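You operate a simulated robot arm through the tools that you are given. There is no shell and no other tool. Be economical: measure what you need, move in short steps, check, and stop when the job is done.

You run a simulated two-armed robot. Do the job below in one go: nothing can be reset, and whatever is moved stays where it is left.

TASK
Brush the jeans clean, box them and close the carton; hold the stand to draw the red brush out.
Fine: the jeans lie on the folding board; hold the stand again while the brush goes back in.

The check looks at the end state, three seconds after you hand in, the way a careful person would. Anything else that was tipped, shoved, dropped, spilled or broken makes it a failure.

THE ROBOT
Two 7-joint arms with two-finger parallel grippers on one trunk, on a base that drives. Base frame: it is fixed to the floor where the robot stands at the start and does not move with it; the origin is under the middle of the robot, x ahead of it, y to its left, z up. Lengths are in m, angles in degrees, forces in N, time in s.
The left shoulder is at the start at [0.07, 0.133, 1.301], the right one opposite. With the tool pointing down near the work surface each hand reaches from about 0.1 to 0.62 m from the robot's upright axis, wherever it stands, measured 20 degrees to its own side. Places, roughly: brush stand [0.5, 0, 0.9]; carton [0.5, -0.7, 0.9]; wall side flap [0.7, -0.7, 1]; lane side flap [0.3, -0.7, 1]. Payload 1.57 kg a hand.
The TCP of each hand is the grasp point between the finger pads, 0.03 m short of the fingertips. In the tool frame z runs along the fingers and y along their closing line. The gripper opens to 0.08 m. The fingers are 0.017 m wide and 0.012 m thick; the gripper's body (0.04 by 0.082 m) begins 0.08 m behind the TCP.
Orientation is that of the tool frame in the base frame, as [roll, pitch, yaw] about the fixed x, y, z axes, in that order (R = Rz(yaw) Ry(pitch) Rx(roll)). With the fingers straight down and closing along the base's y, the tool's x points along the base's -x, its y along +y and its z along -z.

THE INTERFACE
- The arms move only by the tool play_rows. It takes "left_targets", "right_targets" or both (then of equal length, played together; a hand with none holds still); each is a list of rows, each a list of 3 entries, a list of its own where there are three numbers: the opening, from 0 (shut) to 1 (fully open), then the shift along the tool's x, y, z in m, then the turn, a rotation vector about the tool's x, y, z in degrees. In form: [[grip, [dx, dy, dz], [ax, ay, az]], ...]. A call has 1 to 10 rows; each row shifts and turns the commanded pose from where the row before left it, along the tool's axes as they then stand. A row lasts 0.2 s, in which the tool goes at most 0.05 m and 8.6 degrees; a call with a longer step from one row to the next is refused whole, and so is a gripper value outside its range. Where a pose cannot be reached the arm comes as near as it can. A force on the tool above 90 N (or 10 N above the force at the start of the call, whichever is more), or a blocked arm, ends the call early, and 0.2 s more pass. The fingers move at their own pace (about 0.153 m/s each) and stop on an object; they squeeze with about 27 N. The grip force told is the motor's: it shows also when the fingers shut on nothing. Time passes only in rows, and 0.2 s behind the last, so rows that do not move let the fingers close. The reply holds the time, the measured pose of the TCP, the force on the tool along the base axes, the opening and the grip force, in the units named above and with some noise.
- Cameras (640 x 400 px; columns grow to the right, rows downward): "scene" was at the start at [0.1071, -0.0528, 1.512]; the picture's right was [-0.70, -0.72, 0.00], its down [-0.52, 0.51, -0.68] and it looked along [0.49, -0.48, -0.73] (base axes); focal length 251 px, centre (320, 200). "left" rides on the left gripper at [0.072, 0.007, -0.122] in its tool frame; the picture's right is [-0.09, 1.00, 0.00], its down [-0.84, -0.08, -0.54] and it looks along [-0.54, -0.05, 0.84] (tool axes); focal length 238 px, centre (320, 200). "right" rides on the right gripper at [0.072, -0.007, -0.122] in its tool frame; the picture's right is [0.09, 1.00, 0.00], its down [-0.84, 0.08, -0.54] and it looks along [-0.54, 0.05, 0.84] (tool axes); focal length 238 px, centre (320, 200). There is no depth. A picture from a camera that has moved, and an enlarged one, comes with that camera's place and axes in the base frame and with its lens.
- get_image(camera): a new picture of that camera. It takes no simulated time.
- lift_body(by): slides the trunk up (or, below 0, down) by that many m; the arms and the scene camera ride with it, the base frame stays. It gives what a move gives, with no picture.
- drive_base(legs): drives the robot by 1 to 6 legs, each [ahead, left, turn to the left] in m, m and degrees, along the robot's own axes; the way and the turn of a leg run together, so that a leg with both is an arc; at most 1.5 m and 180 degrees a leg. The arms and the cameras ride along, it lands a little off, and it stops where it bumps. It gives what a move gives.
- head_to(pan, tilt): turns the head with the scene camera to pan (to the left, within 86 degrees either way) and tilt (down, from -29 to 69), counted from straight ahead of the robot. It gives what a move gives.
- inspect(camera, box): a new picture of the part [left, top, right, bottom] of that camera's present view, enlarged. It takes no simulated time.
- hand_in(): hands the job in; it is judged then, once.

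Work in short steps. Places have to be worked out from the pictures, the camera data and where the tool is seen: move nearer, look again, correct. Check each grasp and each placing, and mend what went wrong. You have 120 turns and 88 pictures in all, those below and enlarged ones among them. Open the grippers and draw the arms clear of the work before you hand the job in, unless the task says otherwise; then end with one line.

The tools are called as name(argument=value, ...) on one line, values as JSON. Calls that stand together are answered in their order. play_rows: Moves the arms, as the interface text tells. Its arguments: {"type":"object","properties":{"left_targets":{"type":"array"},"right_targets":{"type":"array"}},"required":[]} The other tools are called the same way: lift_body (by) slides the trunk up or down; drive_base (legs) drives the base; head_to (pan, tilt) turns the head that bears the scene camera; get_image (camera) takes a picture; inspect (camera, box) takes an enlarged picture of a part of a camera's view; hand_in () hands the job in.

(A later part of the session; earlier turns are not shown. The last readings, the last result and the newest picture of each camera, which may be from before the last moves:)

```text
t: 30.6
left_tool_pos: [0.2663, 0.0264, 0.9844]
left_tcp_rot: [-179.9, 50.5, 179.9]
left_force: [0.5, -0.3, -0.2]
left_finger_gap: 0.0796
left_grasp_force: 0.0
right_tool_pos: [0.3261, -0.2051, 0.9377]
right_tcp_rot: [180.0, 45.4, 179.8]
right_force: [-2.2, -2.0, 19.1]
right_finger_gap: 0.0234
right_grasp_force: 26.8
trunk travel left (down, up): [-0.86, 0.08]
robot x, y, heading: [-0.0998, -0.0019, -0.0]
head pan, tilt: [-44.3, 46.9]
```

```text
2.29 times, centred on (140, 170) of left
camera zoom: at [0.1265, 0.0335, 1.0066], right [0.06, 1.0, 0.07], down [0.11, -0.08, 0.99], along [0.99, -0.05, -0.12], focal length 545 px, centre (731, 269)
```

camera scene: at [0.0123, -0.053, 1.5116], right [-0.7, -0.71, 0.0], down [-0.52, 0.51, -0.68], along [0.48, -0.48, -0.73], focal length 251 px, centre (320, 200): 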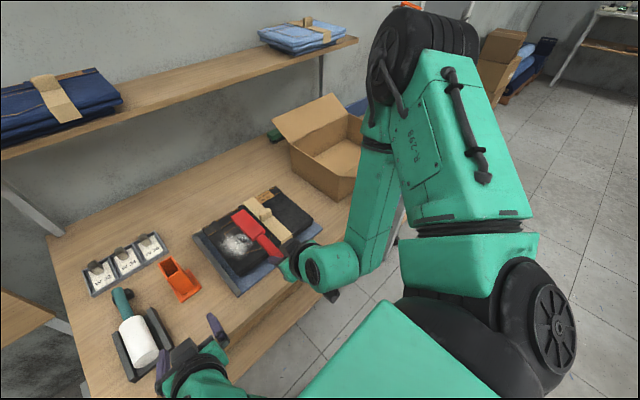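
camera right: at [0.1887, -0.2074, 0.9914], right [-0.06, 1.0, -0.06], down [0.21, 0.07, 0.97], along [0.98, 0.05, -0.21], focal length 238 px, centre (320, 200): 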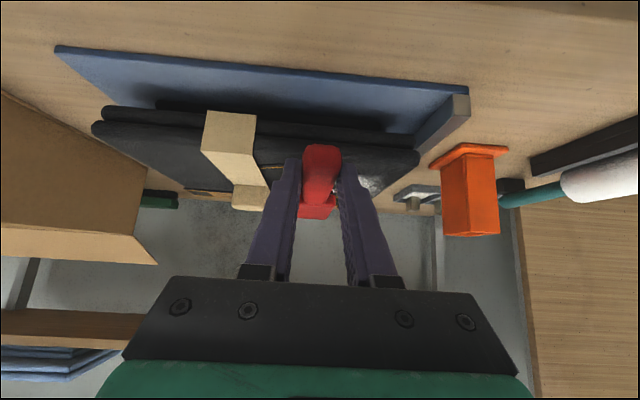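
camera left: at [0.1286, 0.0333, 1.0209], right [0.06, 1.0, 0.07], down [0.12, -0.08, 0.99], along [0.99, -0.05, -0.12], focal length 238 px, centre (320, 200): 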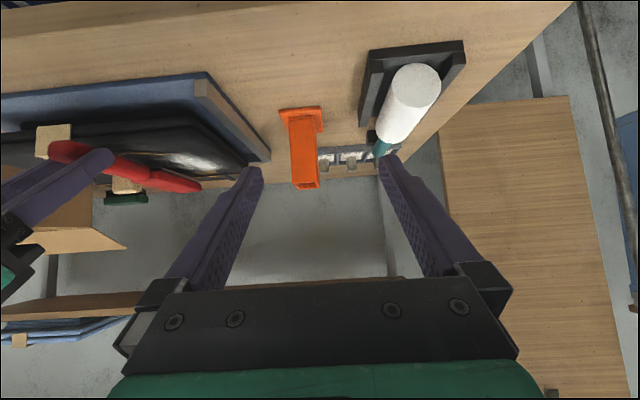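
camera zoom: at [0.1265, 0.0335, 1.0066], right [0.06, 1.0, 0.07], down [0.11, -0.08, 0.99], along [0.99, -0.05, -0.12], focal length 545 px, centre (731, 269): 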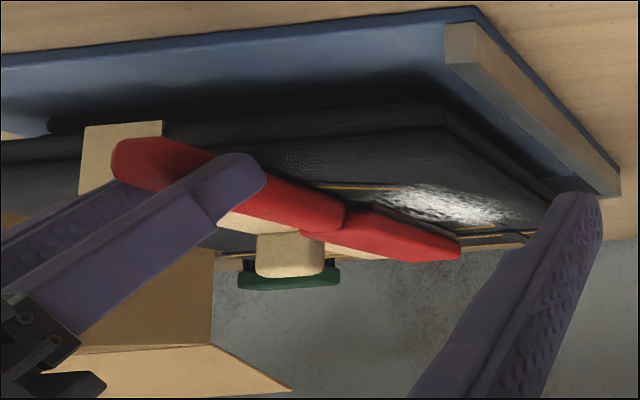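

Contact is made (19 N). I ease off 3 mm and then stroke toward +y (toward the board's ridge).

lift_body(by=0.003)

play_rows(right_targets=[[0, [0, 0.012, 0], [0, 0, 0]], [0, [0, 0.012, 0], [0, 0, 0]], [0, [0, 0.012, 0], [0, 0, 0]], [0, [0, 0.012, 0], [0, 0, 0]], [0, [0, 0.012, 0], [0, 0, 0]], [0, [0, 0.006, 0], [0, 0, 0]]])

inspect(camera="scene", box=[180, 170, 340, 310])

```text
t: 31.1
left_tool_pos: [0.2688, 0.027, 0.9854]
left_tcp_rot: [-179.9, 50.3, 179.9]
left_force: [-0.1, -0.4, -0.4]
left_finger_gap: 0.0801
left_grasp_force: 0.1
right_tool_pos: [0.3266, -0.2067, 0.9399]
right_tcp_rot: [180.0, 44.9, 179.8]
right_force: [4.7, -0.3, 7.2]
right_finger_gap: 0.0231
right_grasp_force: 27.2
trunk travel left (down, up): [-0.863, 0.077]
robot x, y, heading: [-0.0971, 0.001, -0.2]
head pan, tilt: [-44.3, 46.9]
```

```text
t: 32.5
left_tool_pos: [0.2691, 0.0267, 0.986]
left_tcp_rot: [180.0, 50.5, 179.9]
left_force: [0.0, -0.2, 0.7]
left_finger_gap: 0.08
left_grasp_force: 0.0
right_tool_pos: [0.3287, -0.1561, 0.9677]
right_tcp_rot: [179.9, 44.9, 179.7]
right_force: [-0.1, -0.3, -1.4]
right_finger_gap: 0.0229
right_grasp_force: 27.7
right hand out of reach, approached as far as the arm can: row 1, 2, 3, 4, 5
trunk travel left (down, up): [-0.863, 0.077]
robot x, y, heading: [-0.0997, 0.0014, -0.2]
head pan, tilt: [-44.3, 46.9]
```

```text
2.86 times, centred on (260, 240) of scene
camera zoom: at [0.0087, -0.0529, 1.4999], right [-0.7, -0.71, 0.0], down [-0.52, 0.51, -0.68], along [0.49, -0.48, -0.73], focal length 718 px, centre (491, 86)
```

zoom: 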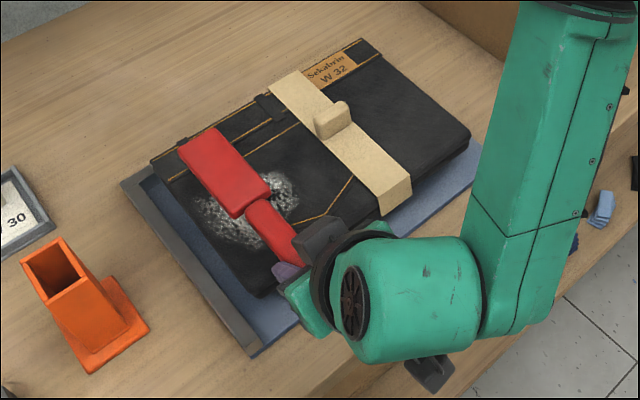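

The arm again ran out of reach to the side, lifting the brush. The lint on the right part has already faded. Sideways inward reach is better (as it was for the left arm), so I'll clear the left hand away, raise the trunk, and drive 0.15 m right.

lift_body(by=0.05)

play_rows(left_targets=[[1, [-0.02, 0.04, -0.016], [0, 0, 0]], [1, [-0.02, 0.04, -0.016], [0, 0, 0]], [1, [-0.02, 0.04, -0.016], [0, 0, 0]], [1, [-0.02, 0.04, -0.016], [0, 0, 0]], [1, [0, 0.04, 0], [0, 0, 0]]])

drive_base(legs=[[0, -0.17, 0]])

```text
t: 33.4
left_tool_pos: [0.2684, 0.0255, 1.0362]
left_tcp_rot: [180.0, 50.4, 179.8]
left_force: [0.3, 0.3, -1.5]
left_finger_gap: 0.0801
left_grasp_force: 0.1
right_tool_pos: [0.3295, -0.1565, 1.0171]
right_tcp_rot: [179.8, 44.9, 179.7]
right_force: [0.3, 0.1, -0.3]
right_finger_gap: 0.023
right_grasp_force: 27.3
trunk travel left (down, up): [-0.913, 0.027]
robot x, y, heading: [-0.0996, 0.0, 0.0]
head pan, tilt: [-44.3, 46.9]
```

```text
t: 34.6
left_tool_pos: [0.2631, 0.1195, 1.0751]
left_tcp_rot: [177.6, 49.3, 177.9]
left_force: [1.0, -0.5, -0.5]
left_finger_gap: 0.0798
left_grasp_force: 0.0
left hand out of reach, approached as far as the arm can: row 3, 4, 5
right_tool_pos: [0.3276, -0.1573, 1.017]
right_tcp_rot: [179.9, 45.0, 179.7]
right_force: [-0.1, 0.1, -0.2]
right_finger_gap: 0.0229
right_grasp_force: 26.6
trunk travel left (down, up): [-0.913, 0.027]
robot x, y, heading: [-0.0987, -0.0015, -0.3]
head pan, tilt: [-44.3, 46.9]
```

```text
t: 36.1
left_tool_pos: [0.2649, -0.0529, 1.0767]
left_tcp_rot: [178.2, 49.4, 178.4]
left_force: [-0.4, -0.1, 0.1]
left_finger_gap: 0.08
left_grasp_force: 0.1
right_tool_pos: [0.3275, -0.3279, 1.0173]
right_tcp_rot: [-179.9, 44.9, 179.5]
right_force: [-0.1, -0.4, -0.4]
right_finger_gap: 0.023
right_grasp_force: 27.3
trunk travel left (down, up): [-0.913, 0.027]
robot x, y, heading: [-0.101, -0.1711, -0.5]
head pan, tilt: [-44.3, 46.9]
```

The left hand is a bit close to the coming strokes, so I turn it upright and raise it.

play_rows(left_targets=[[1, [-0.02, 0, -0.02], [0, 8.4, 0]], [1, [-0.02, 0, -0.02], [0, 8.4, 0]], [1, [-0.01, 0, -0.03], [0, 8.4, 0]], [1, [0, 0, -0.03], [0, 8.4, 0]], [1, [0, 0.02, -0.03], [0, 8.4, 0]], [1, [0, 0.04, -0.03], [0, 8.4, 0]], [1, [0, 0.04, -0.03], [0, 0, 0]]])

play_rows(right_targets=[[0, [0, 0.03, 0], [0, 0, 0]], [0, [0, 0.03, 0], [0, 0, 0]], [0, [0, 0.03, 0], [0, 0, 0]], [0, [0, 0.02, 0], [0, 0, 0]], [0, [0.015, 0, 0.015], [0, 0, 0]], [0, [0.015, 0, 0.015], [0, 0, 0]], [0, [0.01, 0, 0.01], [0, 0, 0]]])

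get_image(camera="scene")

```text
t: 36.6
left_tool_pos: [0.2523, -0.0478, 1.058]
left_tcp_rot: [159.9, 26.4, 159.4]
left_force: [-0.5, -0.3, 0.7]
left_finger_gap: 0.0802
left_grasp_force: 0.1
right_tool_pos: [0.3302, -0.3302, 1.0157]
right_tcp_rot: [179.9, 44.8, 179.4]
right_force: [0.5, 1.1, -0.6]
right_finger_gap: 0.023
right_grasp_force: 26.9
trunk travel left (down, up): [-0.913, 0.027]
robot x, y, heading: [-0.1003, -0.1694, -0.7]
head pan, tilt: [-44.3, 46.9]
stopped in row 2 (left hand): the arm was blocked; the commanded pose is now the measured one
```

```text
t: 38.2
left_tool_pos: [0.2491, -0.0476, 1.0601]
left_tcp_rot: [160.0, 26.5, 159.2]
left_force: [0.0, -0.2, -0.4]
left_finger_gap: 0.0802
left_grasp_force: 0.1
right_tool_pos: [0.3271, -0.2974, 1.0435]
right_tcp_rot: [179.9, 44.8, 179.3]
right_force: [0.1, 0.6, -0.8]
right_finger_gap: 0.023
right_grasp_force: 26.7
right hand out of reach, approached as far as the arm can: row 1, 2, 3, 4, 5, 6, 7
trunk travel left (down, up): [-0.913, 0.027]
robot x, y, heading: [-0.0983, -0.1708, -0.4]
head pan, tilt: [-44.3, 46.9]
```

```text
51 pictures are left
camera scene: at [0.007, -0.2253, 1.55], right [-0.71, -0.71, 0.0], down [-0.52, 0.52, -0.68], along [0.48, -0.48, -0.73], focal length 251 px, centre (320, 200)
```

scene: 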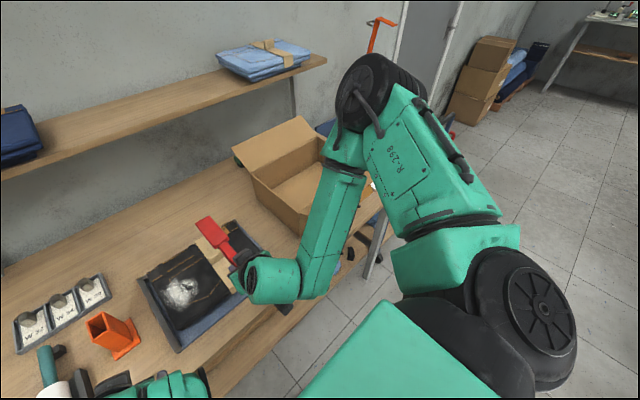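

Inward is actually worse for this arm posture; being too close is the limit. I'll drive further back (0.15 m) so the arm is more extended, and slightly left.

drive_base(legs=[[-0.15, 0, 0], [0, 0.07, 0]])

get_image(camera="scene")

```text
t: 40.2
left_tool_pos: [0.0982, 0.0175, 1.06]
left_tcp_rot: [159.6, 26.2, 158.9]
left_force: [-1.0, 0.1, 0.6]
left_finger_gap: 0.08
left_grasp_force: 0.0
right_tool_pos: [0.1738, -0.2337, 1.0415]
right_tcp_rot: [179.4, 44.8, 178.9]
right_force: [-0.4, -0.7, -1.0]
right_finger_gap: 0.0229
right_grasp_force: 27.1
trunk travel left (down, up): [-0.913, 0.027]
robot x, y, heading: [-0.2541, -0.0996, -0.6]
head pan, tilt: [-44.3, 46.9]
```

```text
50 pictures are left
camera scene: at [-0.1442, -0.1625, 1.5495], right [-0.71, -0.71, 0.0], down [-0.52, 0.52, -0.68], along [0.48, -0.48, -0.73], focal length 251 px, centre (320, 200)
```

scene: 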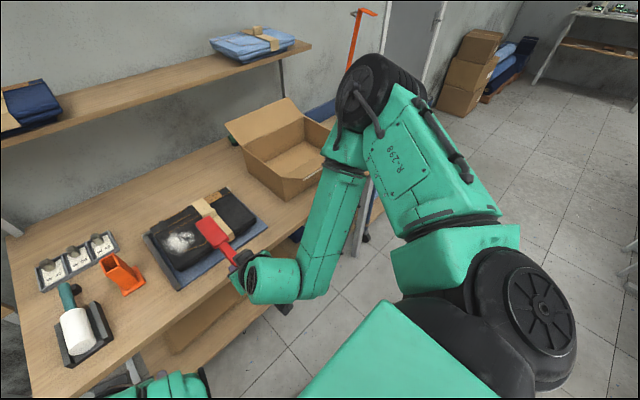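

Scene is intact. Extend the right hand to about (0.328, −0.21, 0.96).

play_rows(right_targets=[[0, [-0.013, 0.005, 0.033], [0, 0, 0]], [0, [-0.013, 0.005, 0.033], [0, 0, 0]], [0, [-0.013, 0.005, 0.033], [0, 0, 0]], [0, [-0.013, 0.005, 0.033], [0, 0, 0]], [0, [0, 0.005, 0.033], [0, 0, 0]], [0, [0, 0, 0], [0, 0, 0]]])

inspect(camera="scene", box=[120, 160, 300, 310])

```text
t: 41.6
left_tool_pos: [0.0963, 0.0242, 1.0606]
left_tcp_rot: [160.0, 26.6, 159.1]
left_force: [0.2, 0.8, -0.1]
left_finger_gap: 0.0801
left_grasp_force: 0.1
right_tool_pos: [0.2941, -0.2671, 1.0456]
right_tcp_rot: [179.8, 44.9, 179.2]
right_force: [-0.6, 0.6, -0.9]
right_finger_gap: 0.0231
right_grasp_force: 26.5
right hand out of reach, approached as far as the arm can: row 1, 2, 3, 4, 5
trunk travel left (down, up): [-0.913, 0.027]
robot x, y, heading: [-0.249, -0.0966, -0.5]
head pan, tilt: [-44.3, 46.9]
```

```text
2.67 times, centred on (210, 235) of scene
camera zoom: at [-0.146, -0.153, 1.55], right [-0.71, -0.71, 0.0], down [-0.52, 0.52, -0.68], along [0.48, -0.48, -0.73], focal length 670 px, centre (613, 107)
```

zoom: 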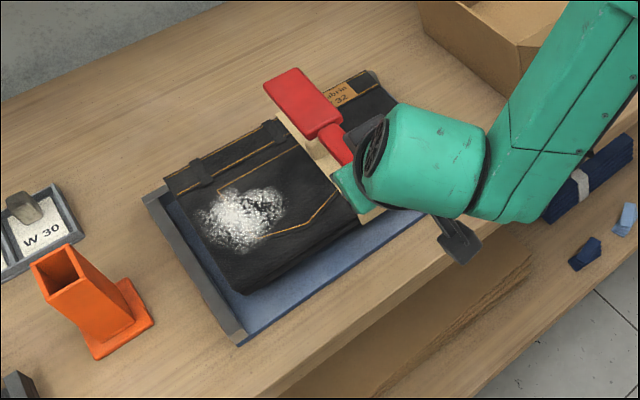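

The wrist is at a joint limit in this branch. Letting the brush point a bit toward +y (yaw +25°) should relieve it, so I yaw in place and see whether it frees up.

play_rows(right_targets=[[0, [0, 0, 0], [-5.9, 0, -5.9]], [0, [0, 0, 0], [-5.9, 0, -5.9]], [0, [0, 0, 0], [-5.9, 0, -5.9]], [0, [0, 0, 0], [0, 0, 0]], [0, [0.02, 0, 0.02], [0, 0, 0]], [0, [0.01, 0, 0.01], [0, 0, 0]], [0, [0, 0, 0], [0, 0, 0]]])

```text
t: 43.2
left_tool_pos: [0.0952, 0.0225, 1.059]
left_tcp_rot: [159.8, 26.5, 159.2]
left_force: [-0.3, -0.3, 0.9]
left_finger_gap: 0.0801
left_grasp_force: 0.0
right_tool_pos: [0.2892, -0.2669, 1.0218]
right_tcp_rot: [179.9, 44.9, -155.8]
right_force: [-0.7, -0.3, -0.5]
right_finger_gap: 0.0228
right_grasp_force: 27.2
right hand out of reach, approached as far as the arm can: row 5, 6
trunk travel left (down, up): [-0.913, 0.027]
robot x, y, heading: [-0.2537, -0.0969, -0.5]
head pan, tilt: [-44.3, 46.9]
```

Going lower relative to the shoulder is the limiting direction. I'll raise the hand 0.19 m, then lower the trunk 0.2 m, giving the wrist room.

play_rows(right_targets=[[0, [-0.027, 0, -0.027], [0, 0, 0]], [0, [-0.027, 0, -0.027], [0, 0, 0]], [0, [-0.027, 0, -0.027], [0, 0, 0]], [0, [-0.027, 0, -0.027], [0, 0, 0]], [0, [-0.027, 0, -0.027], [0, 0, 0]], [0, [0, 0, 0], [0, 0, 0]]])

lift_body(by=-0.19)

get_image(camera="scene")

```text
t: 44.6
left_tool_pos: [0.0982, 0.0232, 1.0594]
left_tcp_rot: [160.0, 26.5, 159.2]
left_force: [0.2, 0.1, -0.7]
left_finger_gap: 0.0799
left_grasp_force: 0.1
right_tool_pos: [0.292, -0.2689, 1.2146]
right_tcp_rot: [179.8, 44.9, -155.8]
right_force: [-0.9, 0.5, -0.4]
right_finger_gap: 0.0231
right_grasp_force: 26.7
trunk travel left (down, up): [-0.913, 0.027]
robot x, y, heading: [-0.2492, -0.1058, -0.8]
head pan, tilt: [-44.3, 46.9]
```

```text
t: 46.7
left_tool_pos: [0.0974, 0.0225, 0.8701]
left_tcp_rot: [159.9, 26.5, 159.1]
left_force: [-0.5, 0.8, 0.0]
left_finger_gap: 0.0802
left_grasp_force: 0.0
right_tool_pos: [0.2911, -0.2695, 1.0247]
right_tcp_rot: [179.8, 44.9, -155.8]
right_force: [-0.6, 0.1, -0.5]
right_finger_gap: 0.0232
right_grasp_force: 26.8
trunk travel left (down, up): [-0.723, 0.217]
robot x, y, heading: [-0.2495, -0.1019, -0.7]
head pan, tilt: [-44.3, 46.9]
```

```text
48 pictures are left
camera scene: at [-0.1458, -0.1537, 1.36], right [-0.71, -0.71, 0.0], down [-0.52, 0.52, -0.68], along [0.48, -0.48, -0.73], focal length 251 px, centre (320, 200)
```

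scene: 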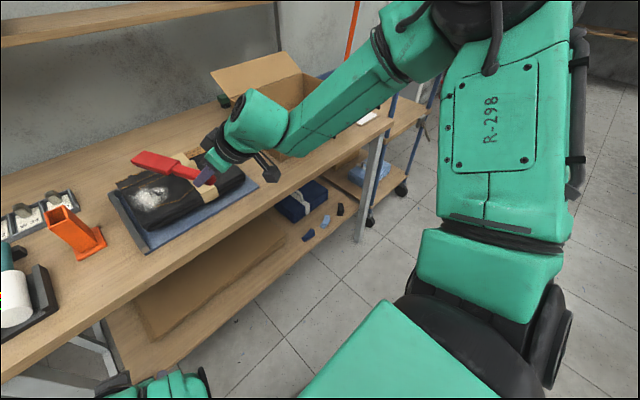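

Now yaw back to straight ahead and move over the lint's right edge.

play_rows(right_targets=[[0, [0, 0, 0], [5.8, 0, 5.8]], [0, [0, 0, 0], [5.8, 0, 5.8]], [0, [0, 0, 0], [5.8, 0, 5.8]], [0, [0.006, 0.022, 0.022], [0, 0, 0]], [0, [0.006, 0.022, 0.022], [0, 0, 0]], [0, [0.006, 0.022, 0.022], [0, 0, 0]], [0, [0, 0, 0], [0, 0, 0]]])

get_image(camera="scene")

```text
t: 48.3
left_tool_pos: [0.0963, 0.0231, 0.8699]
left_tcp_rot: [159.9, 26.5, 159.1]
left_force: [0.3, -0.2, 0.1]
left_finger_gap: 0.0799
left_grasp_force: 0.0
right_tool_pos: [0.3256, -0.2033, 0.9627]
right_tcp_rot: [179.9, 44.9, 179.7]
right_force: [-0.4, -0.4, -0.4]
right_finger_gap: 0.0231
right_grasp_force: 26.7
trunk travel left (down, up): [-0.723, 0.217]
robot x, y, heading: [-0.2525, -0.0994, -0.7]
head pan, tilt: [-44.3, 46.9]
```

```text
47 pictures are left
camera scene: at [-0.1463, -0.154, 1.36], right [-0.71, -0.71, 0.0], down [-0.52, 0.52, -0.68], along [0.48, -0.48, -0.73], focal length 251 px, centre (320, 200)
```

scene: 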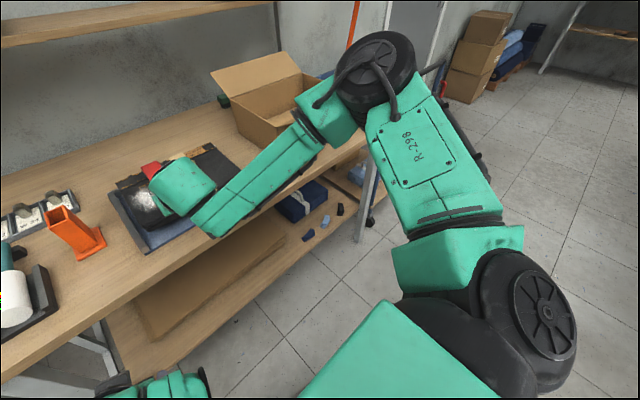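

It reaches now. I descend to about z 0.939 and stroke toward +y.

play_rows(right_targets=[[0, [0.006, 0, 0.006], [0, 0, 0]], [0, [0.006, 0, 0.006], [0, 0, 0]], [0, [0.004, 0, 0.004], [0, 0, 0]], [0, [0, 0.011, 0], [0, 0, 0]], [0, [0, 0.011, 0], [0, 0, 0]], [0, [0, 0.011, 0], [0, 0, 0]], [0, [0, 0.011, 0], [0, 0, 0]], [0, [0, 0.011, 0], [0, 0, 0]], [0, [0, 0.011, 0], [0, 0, 0]], [0, [0, 0.007, 0], [0, 0, 0]]])

inspect(camera="scene", box=[90, 130, 270, 260])

```text
t: 50.5
left_tool_pos: [0.0967, 0.0228, 0.869]
left_tcp_rot: [159.8, 26.5, 159.1]
left_force: [-0.6, -1.0, 0.3]
left_finger_gap: 0.08
left_grasp_force: 0.1
right_tool_pos: [0.2976, -0.1752, 0.9661]
right_tcp_rot: [179.7, 44.9, 179.5]
right_force: [0.0, 0.5, -1.1]
right_finger_gap: 0.0231
right_grasp_force: 26.9
right hand out of reach, approached as far as the arm can: row 4, 5, 6, 7, 8, 9, 10
trunk travel left (down, up): [-0.723, 0.217]
robot x, y, heading: [-0.2529, -0.102, -0.7]
head pan, tilt: [-44.3, 46.9]
```

```text
3.08 times, centred on (180, 195) of scene
camera zoom: at [-0.1457, -0.1537, 1.36], right [-0.71, -0.71, 0.0], down [-0.52, 0.52, -0.68], along [0.48, -0.48, -0.73], focal length 773 px, centre (751, 215)
```

zoom: 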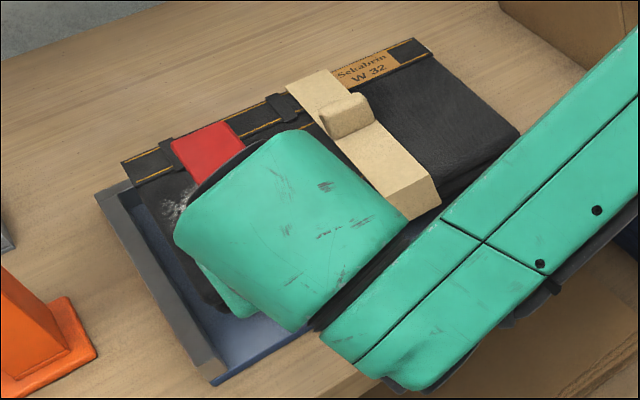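

Moving inward is the limit now, so the target should sit more to the robot's right. I raise the hand, shift it right, then drive the base 0.15 m left.

play_rows(right_targets=[[0, [-0.025, 0, -0.025], [0, 0, 0]], [0, [-0.025, -0.02, -0.025], [0, 0, 0]], [0, [-0.012, -0.03, -0.012], [0, 0, 0]], [0, [0, -0.04, 0], [0, 0, 0]], [0, [0, -0.04, 0], [0, 0, 0]], [0, [0, 0, 0], [0, 0, 0]]])

drive_base(legs=[[0, 0.15, 0]])

get_image(camera="scene")

```text
t: 51.9
left_tool_pos: [0.0986, 0.0228, 0.8697]
left_tcp_rot: [159.8, 26.5, 159.1]
left_force: [-0.6, -0.5, -0.4]
left_finger_gap: 0.0799
left_grasp_force: 0.1
right_tool_pos: [0.3007, -0.3043, 1.0531]
right_tcp_rot: [179.8, 44.9, 179.7]
right_force: [-0.3, 0.8, -1.2]
right_finger_gap: 0.0232
right_grasp_force: 27.4
trunk travel left (down, up): [-0.723, 0.217]
robot x, y, heading: [-0.2533, -0.1, -0.9]
head pan, tilt: [-44.3, 46.9]
```

```text
t: 53.3
left_tool_pos: [0.0995, 0.1695, 0.8698]
left_tcp_rot: [159.9, 26.5, 159.0]
left_force: [0.2, -0.1, -0.5]
left_finger_gap: 0.0801
left_grasp_force: 0.0
right_tool_pos: [0.3013, -0.1589, 1.0533]
right_tcp_rot: [179.8, 44.8, 179.5]
right_force: [0.2, 0.7, -0.9]
right_finger_gap: 0.023
right_grasp_force: 26.6
trunk travel left (down, up): [-0.723, 0.217]
robot x, y, heading: [-0.2494, 0.0482, -0.7]
head pan, tilt: [-44.3, 46.9]
```

```text
45 pictures are left
camera scene: at [-0.1438, -0.0078, 1.3599], right [-0.71, -0.71, 0.0], down [-0.52, 0.52, -0.68], along [0.48, -0.48, -0.73], focal length 251 px, centre (320, 200)
```

scene: 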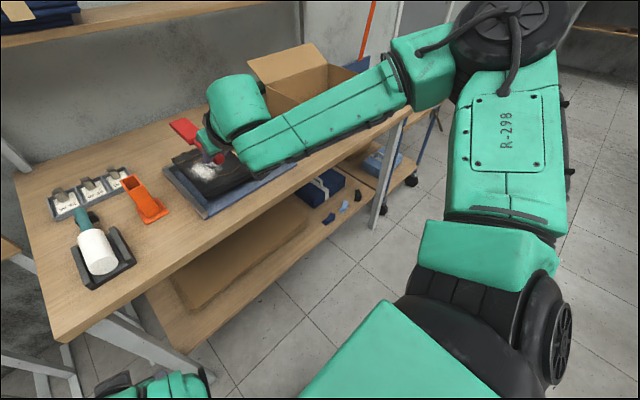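

Now to (0.33, −0.215, 0.955) above the lint's right edge.

play_rows(right_targets=[[0, [0, -0.028, 0], [0, 0, 0]], [0, [0, -0.028, 0], [0, 0, 0]], [0, [0.012, 0, 0.0225], [0, 0, 0]], [0, [0.012, 0, 0.0225], [0, 0, 0]], [0, [0.012, 0, 0.0225], [0, 0, 0]], [0, [0.012, 0, 0.0225], [0, 0, 0]], [0, [0, 0, 0], [0, 0, 0]]])

```text
t: 54.9
left_tool_pos: [0.0987, 0.1701, 0.8694]
left_tcp_rot: [159.8, 26.5, 159.0]
left_force: [0.2, -0.5, 0.6]
left_finger_gap: 0.0799
left_grasp_force: 0.1
right_tool_pos: [0.3308, -0.2141, 0.9539]
right_tcp_rot: [179.7, 44.9, 179.5]
right_force: [-0.1, -0.5, -0.4]
right_finger_gap: 0.023
right_grasp_force: 27.1
trunk travel left (down, up): [-0.723, 0.217]
robot x, y, heading: [-0.2485, 0.0478, -0.7]
head pan, tilt: [-44.3, 46.9]
```

Reached. Descend 15 mm and stroke +y.

play_rows(right_targets=[[0, [0.006, 0, 0.006], [0, 0, 0]], [0, [0.005, 0, 0.005], [0, 0, 0]], [0, [0, 0.012, 0], [0, 0, 0]], [0, [0, 0.012, 0], [0, 0, 0]], [0, [0, 0.012, 0], [0, 0, 0]], [0, [0, 0.012, 0], [0, 0, 0]], [0, [0, 0.012, 0], [0, 0, 0]], [0, [0, 0.012, 0], [0, 0, 0]], [0, [0, 0.008, 0], [0, 0, 0]]])

inspect(camera="scene", box=[120, 80, 320, 230])

```text
t: 56.9
left_tool_pos: [0.0988, 0.1716, 0.8704]
left_tcp_rot: [160.0, 26.6, 159.0]
left_force: [-0.6, 0.3, 0.1]
left_finger_gap: 0.0799
left_grasp_force: 0.1
right_tool_pos: [0.3315, -0.1327, 0.9401]
right_tcp_rot: [179.9, 44.8, 179.5]
right_force: [0.6, 0.1, -0.7]
right_finger_gap: 0.0231
right_grasp_force: 27.4
trunk travel left (down, up): [-0.723, 0.217]
robot x, y, heading: [-0.2504, 0.0492, -0.8]
head pan, tilt: [-44.3, 46.9]
```

```text
2.67 times, centred on (220, 155) of scene
camera zoom: at [-0.1437, -0.0059, 1.3599], right [-0.71, -0.71, 0.0], down [-0.52, 0.52, -0.68], along [0.48, -0.48, -0.73], focal length 670 px, centre (587, 320)
```

zoom: 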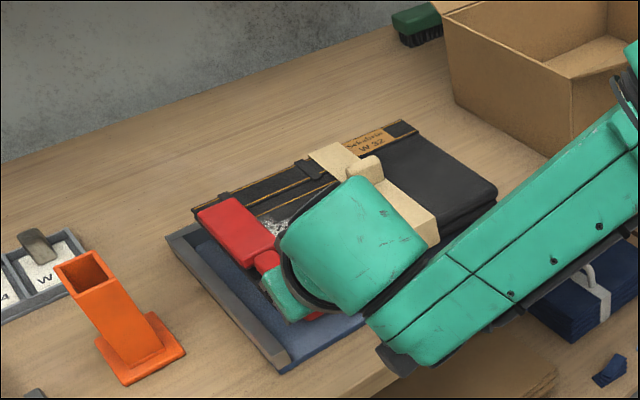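

Full reach, but hardly any contact. I press about 5 mm lower and stroke back and forth.

play_rows(right_targets=[[0, [0, -0.012, 0], [0, 0, 0]], [0, [0.0035, -0.006, 0.0035], [0, 0, 0]], [0, [0, -0.013, 0], [0, 0, 0]], [0, [0, -0.013, 0], [0, 0, 0]], [0, [0, -0.013, 0], [0, 0, 0]], [0, [0, -0.013, 0], [0, 0, 0]], [0, [0, -0.013, 0], [0, 0, 0]]])

play_rows(right_targets=[[0, [0, 0.013, 0], [0, 0, 0]], [0, [0, 0.013, 0], [0, 0, 0]], [0, [0, 0.013, 0], [0, 0, 0]], [0, [0, 0.013, 0], [0, 0, 0]], [0, [0, 0.013, 0], [0, 0, 0]], [0, [0, 0.01, 0], [0, 0, 0]]])

inspect(camera="scene", box=[120, 80, 320, 230])

```text
t: 58.5
left_tool_pos: [0.0969, 0.1716, 0.871]
left_tcp_rot: [159.9, 26.7, 159.0]
left_force: [-0.5, -0.4, 0.9]
left_finger_gap: 0.0796
left_grasp_force: 0.1
right_tool_pos: [0.3284, -0.2138, 0.9366]
right_tcp_rot: [-180.0, 45.3, 179.8]
right_force: [0.1, 5.5, 17.3]
right_finger_gap: 0.0236
right_grasp_force: 27.1
trunk travel left (down, up): [-0.723, 0.217]
robot x, y, heading: [-0.2517, 0.0484, -0.8]
head pan, tilt: [-44.3, 46.9]
```

```text
t: 59.9
left_tool_pos: [0.0975, 0.1696, 0.8697]
left_tcp_rot: [159.7, 26.6, 159.0]
left_force: [-0.8, -0.2, 1.2]
left_finger_gap: 0.0799
left_grasp_force: 0.1
right_tool_pos: [0.3311, -0.1402, 0.9369]
right_tcp_rot: [179.8, 44.9, 179.5]
right_force: [-0.5, -4.1, 11.0]
right_finger_gap: 0.0232
right_grasp_force: 27.3
trunk travel left (down, up): [-0.723, 0.217]
robot x, y, heading: [-0.2475, 0.0497, -1.0]
head pan, tilt: [-44.3, 46.9]
```

```text
2.67 times, centred on (220, 155) of scene
camera zoom: at [-0.1464, -0.0066, 1.3601], right [-0.71, -0.71, 0.0], down [-0.51, 0.52, -0.68], along [0.48, -0.48, -0.73], focal length 670 px, centre (587, 320)
```

zoom: 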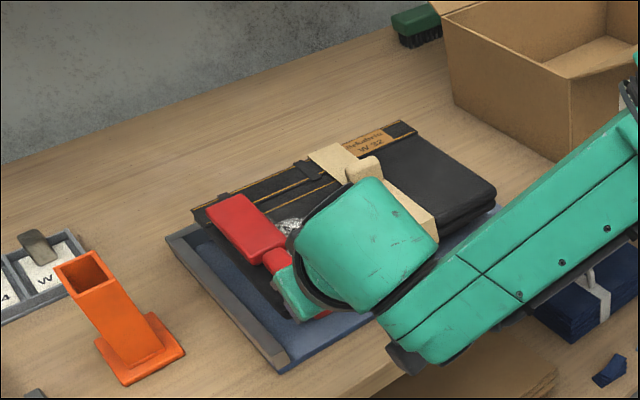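

Good contact (11–17 N). More strokes, with small shifts in x, then lift to look.

play_rows(right_targets=[[0, [0, -0.018, 0], [0, 0, 0]], [0, [0, -0.018, 0], [0, 0, 0]], [0, [0, -0.018, 0], [0, 0, 0]], [0, [0, -0.018, 0], [0, 0, 0]], [0, [0.007, 0, -0.007], [0, 0, 0]], [0, [0, 0.018, 0], [0, 0, 0]], [0, [0, 0.018, 0], [0, 0, 0]], [0, [0, 0.018, 0], [0, 0, 0]], [0, [0, 0.018, 0], [0, 0, 0]]])

play_rows(right_targets=[[0, [0, -0.018, 0], [0, 0, 0]], [0, [0, -0.018, 0], [0, 0, 0]], [0, [0, -0.018, 0], [0, 0, 0]], [0, [0, -0.018, 0], [0, 0, 0]], [0, [-0.007, 0, 0.007], [0, 0, 0]], [0, [0, 0.018, 0], [0, 0, 0]], [0, [0, 0.018, 0], [0, 0, 0]], [0, [0, 0.018, 0], [0, 0, 0]], [0, [0, 0.018, 0], [0, 0, 0]], [0, [-0.02, 0, -0.02], [0, 0, 0]]])

play_rows(right_targets=[[0, [-0.03, 0, -0.03], [0, 0, 0]], [0, [-0.03, 0, -0.03], [0, 0, 0]], [0, [-0.015, 0, -0.015], [0, 0, 0]], [0, [0, -0.03, 0], [0, 0, 0]]])

inspect(camera="scene", box=[120, 80, 320, 230])

```text
t: 61.9
left_tool_pos: [0.0981, 0.1711, 0.8698]
left_tcp_rot: [159.8, 26.6, 159.0]
left_force: [0.5, -0.1, -0.5]
left_finger_gap: 0.08
left_grasp_force: 0.1
right_tool_pos: [0.3198, -0.1415, 0.9361]
right_tcp_rot: [179.8, 44.8, 179.6]
right_force: [0.6, -3.0, 5.6]
right_finger_gap: 0.023
right_grasp_force: 27.1
trunk travel left (down, up): [-0.723, 0.217]
robot x, y, heading: [-0.249, 0.052, -1.0]
head pan, tilt: [-44.3, 46.9]
```

```text
t: 64.1
left_tool_pos: [0.0986, 0.1691, 0.8678]
left_tcp_rot: [160.0, 26.6, 159.0]
left_force: [0.3, -0.1, -0.1]
left_finger_gap: 0.0798
left_grasp_force: 0.0
right_tool_pos: [0.3326, -0.14, 0.9636]
right_tcp_rot: [179.8, 44.8, 179.6]
right_force: [-0.8, 0.5, -0.4]
right_finger_gap: 0.0231
right_grasp_force: 27.4
trunk travel left (down, up): [-0.723, 0.217]
robot x, y, heading: [-0.248, 0.0467, -0.7]
head pan, tilt: [-44.3, 46.9]
```

```text
t: 65.1
left_tool_pos: [0.0982, 0.1685, 0.8688]
left_tcp_rot: [159.7, 26.5, 159.0]
left_force: [0.2, -0.7, -0.2]
left_finger_gap: 0.0798
left_grasp_force: 0.1
right_tool_pos: [0.3319, -0.1754, 1.0668]
right_tcp_rot: [179.6, 44.9, 179.4]
right_force: [0.2, -0.5, -1.2]
right_finger_gap: 0.0231
right_grasp_force: 26.7
trunk travel left (down, up): [-0.723, 0.217]
robot x, y, heading: [-0.2494, 0.0511, -0.7]
head pan, tilt: [-44.3, 46.9]
```

```text
2.67 times, centred on (220, 155) of scene
camera zoom: at [-0.1444, -0.0085, 1.3599], right [-0.71, -0.71, 0.0], down [-0.52, 0.52, -0.68], along [0.48, -0.48, -0.73], focal length 670 px, centre (587, 320)
```

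zoom: 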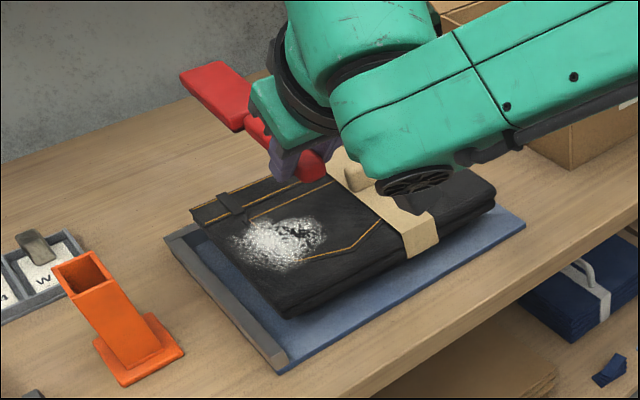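

The lint is unchanged, so the bristles may not be what touched. I look at the brush from other views.

inspect(camera="scene", box=[165, 90, 235, 145])

get_image(camera="left")

get_image(camera="right")

```text
7.27 times, centred on (200, 118) of scene
camera zoom: at [-0.1444, -0.0085, 1.3599], right [-0.71, -0.71, 0.0], down [-0.52, 0.52, -0.68], along [0.48, -0.48, -0.73], focal length 1826 px, centre (1193, 800)
```

zoom: 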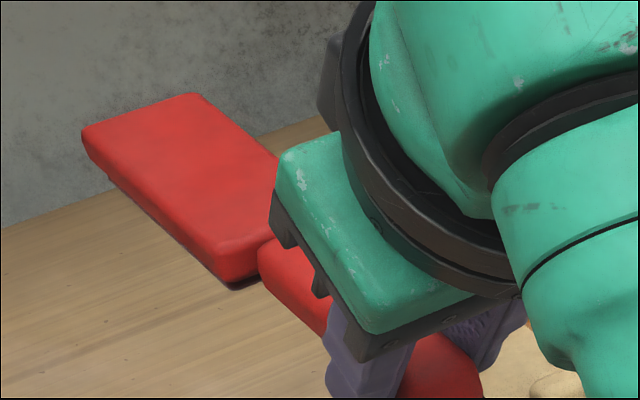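

```text
40 pictures are left
camera left: at [-0.0231, 0.1771, 0.9431], right [0.27, 0.9, 0.35], down [0.41, -0.43, 0.8], along [0.87, -0.07, -0.48], focal length 238 px, centre (320, 200)
```

left: 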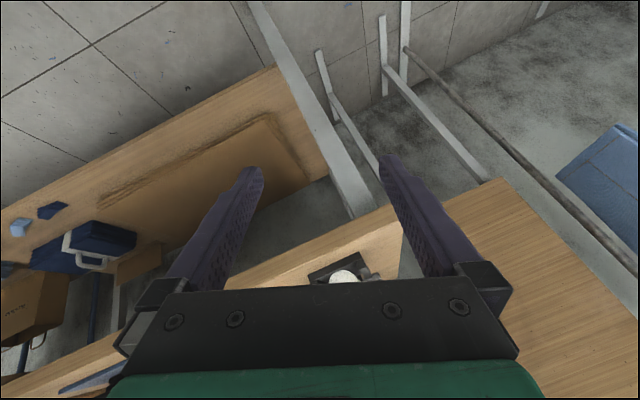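

```text
39 pictures are left
camera right: at [0.1936, -0.1813, 1.1066], right [-0.06, 1.0, -0.06], down [0.21, 0.07, 0.97], along [0.98, 0.04, -0.21], focal length 238 px, centre (320, 200)
```

right: 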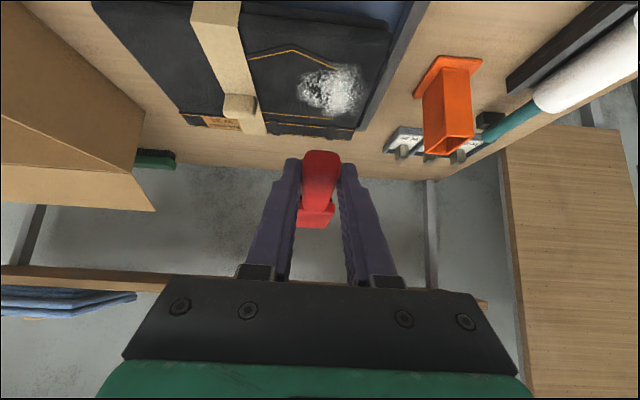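

The brush has pivoted nose-up by about 15° in the fingertip grip, so only its heel touched. I tilt the tool 25° toward vertical so the head points slightly nose-down; light pressing will then let it settle flat.

play_rows(right_targets=[[0, [0, 0, 0], [0, 8.4, 0]], [0, [0, 0, 0], [0, 8.4, 0]], [0, [0, 0, 0], [0, 8.4, 0]], [0, [0, 0, 0], [0, 0, 0]]])

inspect(camera="scene", box=[150, 70, 270, 170])

```text
t: 66.1
left_tool_pos: [0.0974, 0.1715, 0.8697]
left_tcp_rot: [159.9, 26.5, 158.9]
left_force: [-0.3, -0.2, 0.4]
left_finger_gap: 0.08
left_grasp_force: 0.1
right_tool_pos: [0.3304, -0.1726, 1.0695]
right_tcp_rot: [179.9, 19.6, 179.6]
right_force: [0.1, 0.4, -1.0]
right_finger_gap: 0.023
right_grasp_force: 26.8
trunk travel left (down, up): [-0.723, 0.217]
robot x, y, heading: [-0.2484, 0.0435, -1.0]
head pan, tilt: [-44.3, 46.9]
```

```text
4.00 times, centred on (210, 120) of scene
camera zoom: at [-0.1445, -0.0064, 1.36], right [-0.71, -0.71, 0.0], down [-0.52, 0.52, -0.68], along [0.48, -0.48, -0.73], focal length 1004 px, centre (760, 520)
```

zoom: 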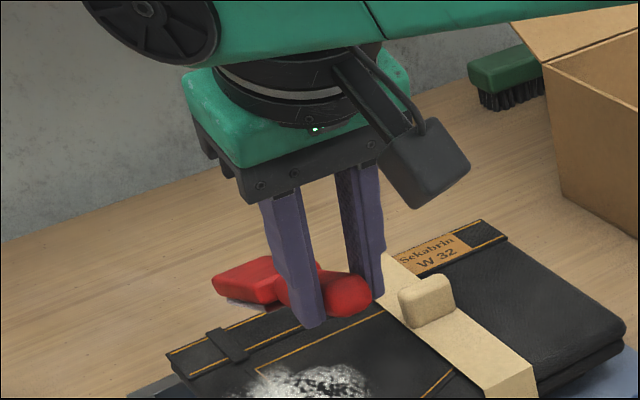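

Now nose-down by roughly 15–19°. I reduce that by 8° and descend toward the lint, watching the force.

play_rows(right_targets=[[0, [0, 0, 0], [0, -8, 0]], [0, [0.004, 0, 0.035], [0, 0, 0]], [0, [0.0, 0, 0.035], [0, 0, 0]], [0, [0.014, 0, 0.022], [0, 0, 0]], [0, [0, 0, 0], [0, 0, 0]]])

inspect(camera="scene", box=[140, 90, 280, 210])

```text
t: 67.3
left_tool_pos: [0.0981, 0.17, 0.8703]
left_tcp_rot: [160.0, 26.7, 158.9]
left_force: [0.1, 0.5, 0.2]
left_finger_gap: 0.0799
left_grasp_force: 0.1
right_tool_pos: [0.3579, -0.1722, 0.9801]
right_tcp_rot: [179.9, 27.8, 179.7]
right_force: [-0.1, -0.3, 5.1]
right_finger_gap: 0.0231
right_grasp_force: 27.0
trunk travel left (down, up): [-0.723, 0.217]
robot x, y, heading: [-0.2489, 0.0443, -0.7]
head pan, tilt: [-44.3, 46.9]
```

```text
3.33 times, centred on (210, 150) of scene
camera zoom: at [-0.1454, -0.0055, 1.3602], right [-0.71, -0.71, 0.0], down [-0.52, 0.52, -0.68], along [0.48, -0.48, -0.73], focal length 837 px, centre (687, 367)
```

zoom: 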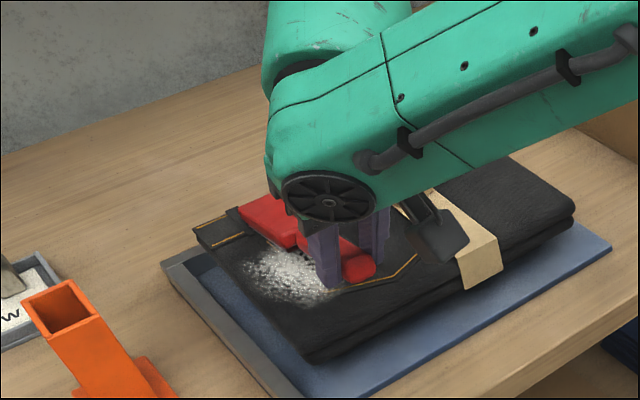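

Nose contact at 5 N. I pull back in x while descending 2 cm, letting the brush settle flat.

play_rows(right_targets=[[0, [0.01, 0, 0.002], [0, 0, 0]], [0, [0.01, 0, 0.002], [0, 0, 0]], [0, [0.011, 0, 0.002], [0, 0, 0]], [0, [0, 0, 0], [0, 0, 0]]])

inspect(camera="scene", box=[140, 90, 280, 210])

```text
t: 68.3
left_tool_pos: [0.0986, 0.1709, 0.8685]
left_tcp_rot: [159.9, 26.5, 159.0]
left_force: [-0.3, -0.3, -0.6]
left_finger_gap: 0.08
left_grasp_force: 0.1
right_tool_pos: [0.3333, -0.1715, 0.9605]
right_tcp_rot: [179.9, 27.7, 179.5]
right_force: [2.0, 0.4, 3.5]
right_finger_gap: 0.0231
right_grasp_force: 27.4
trunk travel left (down, up): [-0.723, 0.217]
robot x, y, heading: [-0.251, 0.0466, -0.8]
head pan, tilt: [-44.3, 46.9]
```

```text
3.33 times, centred on (210, 150) of scene
camera zoom: at [-0.1446, -0.0057, 1.36], right [-0.71, -0.71, 0.0], down [-0.52, 0.52, -0.68], along [0.48, -0.48, -0.73], focal length 837 px, centre (687, 367)
```

zoom: 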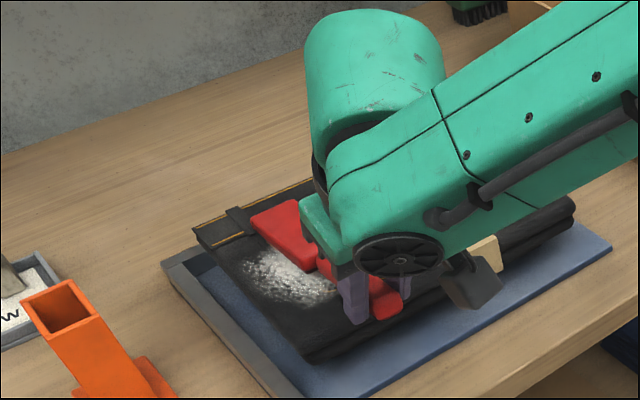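

Pressing with 3.5 N and settling. Lower 8 mm more, then stroke +y and −y.

play_rows(right_targets=[[0, [0.0038, 0, 0.007], [0, 0, 0]], [0, [0, 0.013, 0], [0, 0, 0]], [0, [0, 0.013, 0], [0, 0, 0]], [0, [0, 0.013, 0], [0, 0, 0]], [0, [0, -0.013, 0], [0, 0, 0]], [0, [0, -0.013, 0], [0, 0, 0]], [0, [0, -0.013, 0], [0, 0, 0]], [0, [0, -0.013, 0], [0, 0, 0]], [0, [0, -0.013, 0], [0, 0, 0]], [0, [0, -0.013, 0], [0, 0, 0]]])

inspect(camera="scene", box=[140, 90, 280, 210])

```text
t: 70.5
left_tool_pos: [0.0985, 0.1692, 0.8698]
left_tcp_rot: [159.8, 26.5, 159.0]
left_force: [0.6, -0.2, 0.7]
left_finger_gap: 0.08
left_grasp_force: 0.0
right_tool_pos: [0.3323, -0.2108, 0.9531]
right_tcp_rot: [180.0, 27.8, 179.6]
right_force: [0.4, -1.2, -0.9]
right_finger_gap: 0.0231
right_grasp_force: 27.3
trunk travel left (down, up): [-0.723, 0.217]
robot x, y, heading: [-0.2526, 0.0484, -1.1]
head pan, tilt: [-44.3, 46.9]
```

```text
3.33 times, centred on (210, 150) of scene
camera zoom: at [-0.1439, -0.0067, 1.3599], right [-0.71, -0.71, 0.0], down [-0.52, 0.52, -0.68], along [0.48, -0.48, -0.73], focal length 837 px, centre (687, 367)
```

zoom: 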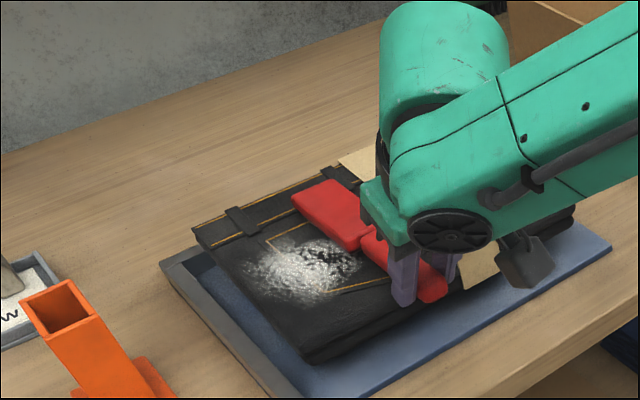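

Lint looks slightly fainter. I lower 6 mm more and stroke again.

play_rows(right_targets=[[0, [0.0028, 0, 0.0053], [0, 0, 0]], [0, [0, 0.013, 0], [0, 0, 0]], [0, [0, 0.013, 0], [0, 0, 0]], [0, [0, 0.013, 0], [0, 0, 0]], [0, [0, 0.013, 0], [0, 0, 0]], [0, [0, 0.013, 0], [0, 0, 0]], [0, [0, 0.013, 0], [0, 0, 0]]])

play_rows(right_targets=[[0, [0, -0.013, 0], [0, 0, 0]], [0, [0, -0.013, 0], [0, 0, 0]], [0, [0, -0.013, 0], [0, 0, 0]], [0, [0, -0.013, 0], [0, 0, 0]], [0, [0, -0.013, 0], [0, 0, 0]], [0, [0, -0.013, 0], [0, 0, 0]]])

inspect(camera="scene", box=[140, 90, 280, 210])

```text
t: 72.1
left_tool_pos: [0.0975, 0.1695, 0.8691]
left_tcp_rot: [159.9, 26.5, 159.0]
left_force: [0.9, 0.4, 0.0]
left_finger_gap: 0.0801
left_grasp_force: 0.1
right_tool_pos: [0.3328, -0.1331, 0.9465]
right_tcp_rot: [179.9, 27.6, 179.6]
right_force: [-0.7, -1.0, 1.5]
right_finger_gap: 0.0231
right_grasp_force: 27.4
trunk travel left (down, up): [-0.723, 0.217]
robot x, y, heading: [-0.2536, 0.0475, -0.6]
head pan, tilt: [-44.3, 46.9]
```

```text
t: 73.5
left_tool_pos: [0.099, 0.1716, 0.8708]
left_tcp_rot: [159.9, 26.5, 159.0]
left_force: [-0.8, 0.0, 0.0]
left_finger_gap: 0.0802
left_grasp_force: 0.0
right_tool_pos: [0.3339, -0.2102, 0.9458]
right_tcp_rot: [179.8, 27.6, 179.6]
right_force: [-1.4, 0.2, 1.0]
right_finger_gap: 0.0231
right_grasp_force: 27.2
trunk travel left (down, up): [-0.723, 0.217]
robot x, y, heading: [-0.2485, 0.0506, -1.1]
head pan, tilt: [-44.3, 46.9]
```

```text
3.33 times, centred on (210, 150) of scene
camera zoom: at [-0.1442, -0.0064, 1.36], right [-0.71, -0.71, 0.0], down [-0.52, 0.52, -0.68], along [0.48, -0.48, -0.73], focal length 837 px, centre (687, 367)
```

zoom: 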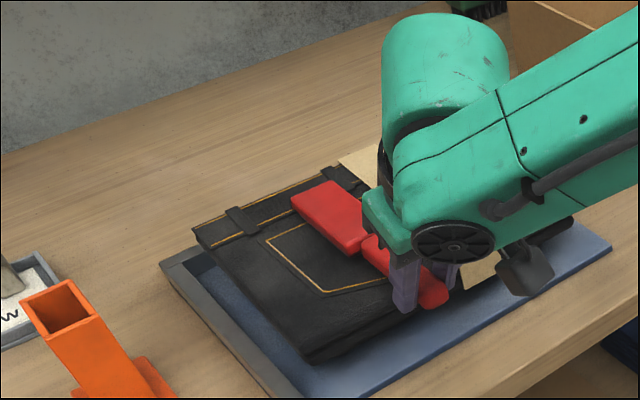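

The lint is gone. I lift the brush away and raise the trunk 0.1 m, then check the jeans.

play_rows(right_targets=[[0, [-0.0186, 0, -0.0354], [0, 0, 0]], [0, [-0.0186, 0, -0.0354], [0, 0, 0]], [0, [-0.0186, 0, -0.0354], [0, 0, 0]], [0, [-0.0186, 0, -0.0354], [0, 0, 0]]])

lift_body(by=0.1)

get_image(camera="scene")

```text
t: 74.5
left_tool_pos: [0.0976, 0.1718, 0.8686]
left_tcp_rot: [159.9, 26.5, 159.0]
left_force: [-0.5, 0.8, -0.4]
left_finger_gap: 0.0801
left_grasp_force: 0.1
right_tool_pos: [0.3332, -0.2119, 1.1067]
right_tcp_rot: [179.8, 27.7, 179.5]
right_force: [-0.4, -0.4, 0.2]
right_finger_gap: 0.0229
right_grasp_force: 27.5
trunk travel left (down, up): [-0.723, 0.217]
robot x, y, heading: [-0.2513, 0.047, -0.7]
head pan, tilt: [-44.3, 46.9]
```

```text
t: 75.8
left_tool_pos: [0.0988, 0.1698, 0.9693]
left_tcp_rot: [159.9, 26.5, 159.1]
left_force: [-0.1, -0.3, -0.6]
left_finger_gap: 0.0801
left_grasp_force: 0.1
right_tool_pos: [0.3359, -0.2125, 1.2065]
right_tcp_rot: [179.9, 27.6, 179.6]
right_force: [-0.1, -0.3, -0.4]
right_finger_gap: 0.0229
right_grasp_force: 27.1
trunk travel left (down, up): [-0.823, 0.117]
robot x, y, heading: [-0.2511, 0.0469, -0.7]
head pan, tilt: [-44.3, 46.9]
```

```text
33 pictures are left
camera scene: at [-0.1436, -0.0063, 1.4599], right [-0.71, -0.71, 0.0], down [-0.52, 0.52, -0.68], along [0.48, -0.48, -0.73], focal length 251 px, centre (320, 200)
```

scene: 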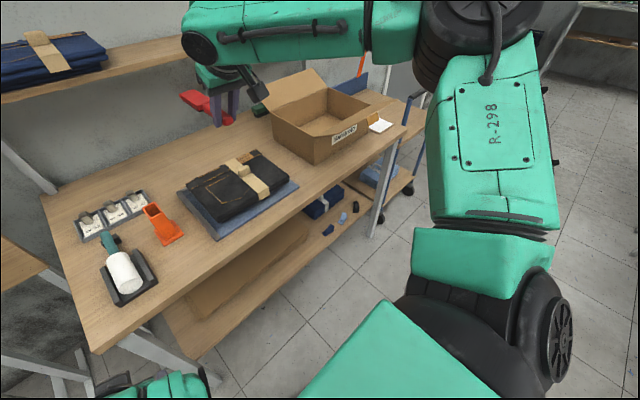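

The jeans are clean. The carton's lane-side flap looks different, so I inspect it.

inspect(camera="scene", box=[230, 55, 430, 180])

```text
3.20 times, centred on (330, 118) of scene
camera zoom: at [-0.1436, -0.0063, 1.4599], right [-0.71, -0.71, 0.0], down [-0.52, 0.52, -0.68], along [0.48, -0.48, -0.73], focal length 804 px, centre (288, 464)
```

zoom: 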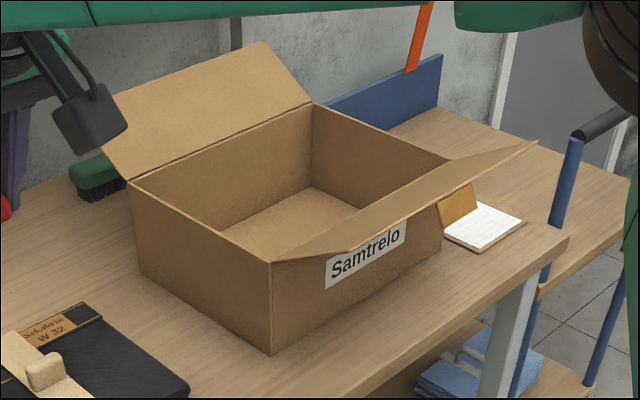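

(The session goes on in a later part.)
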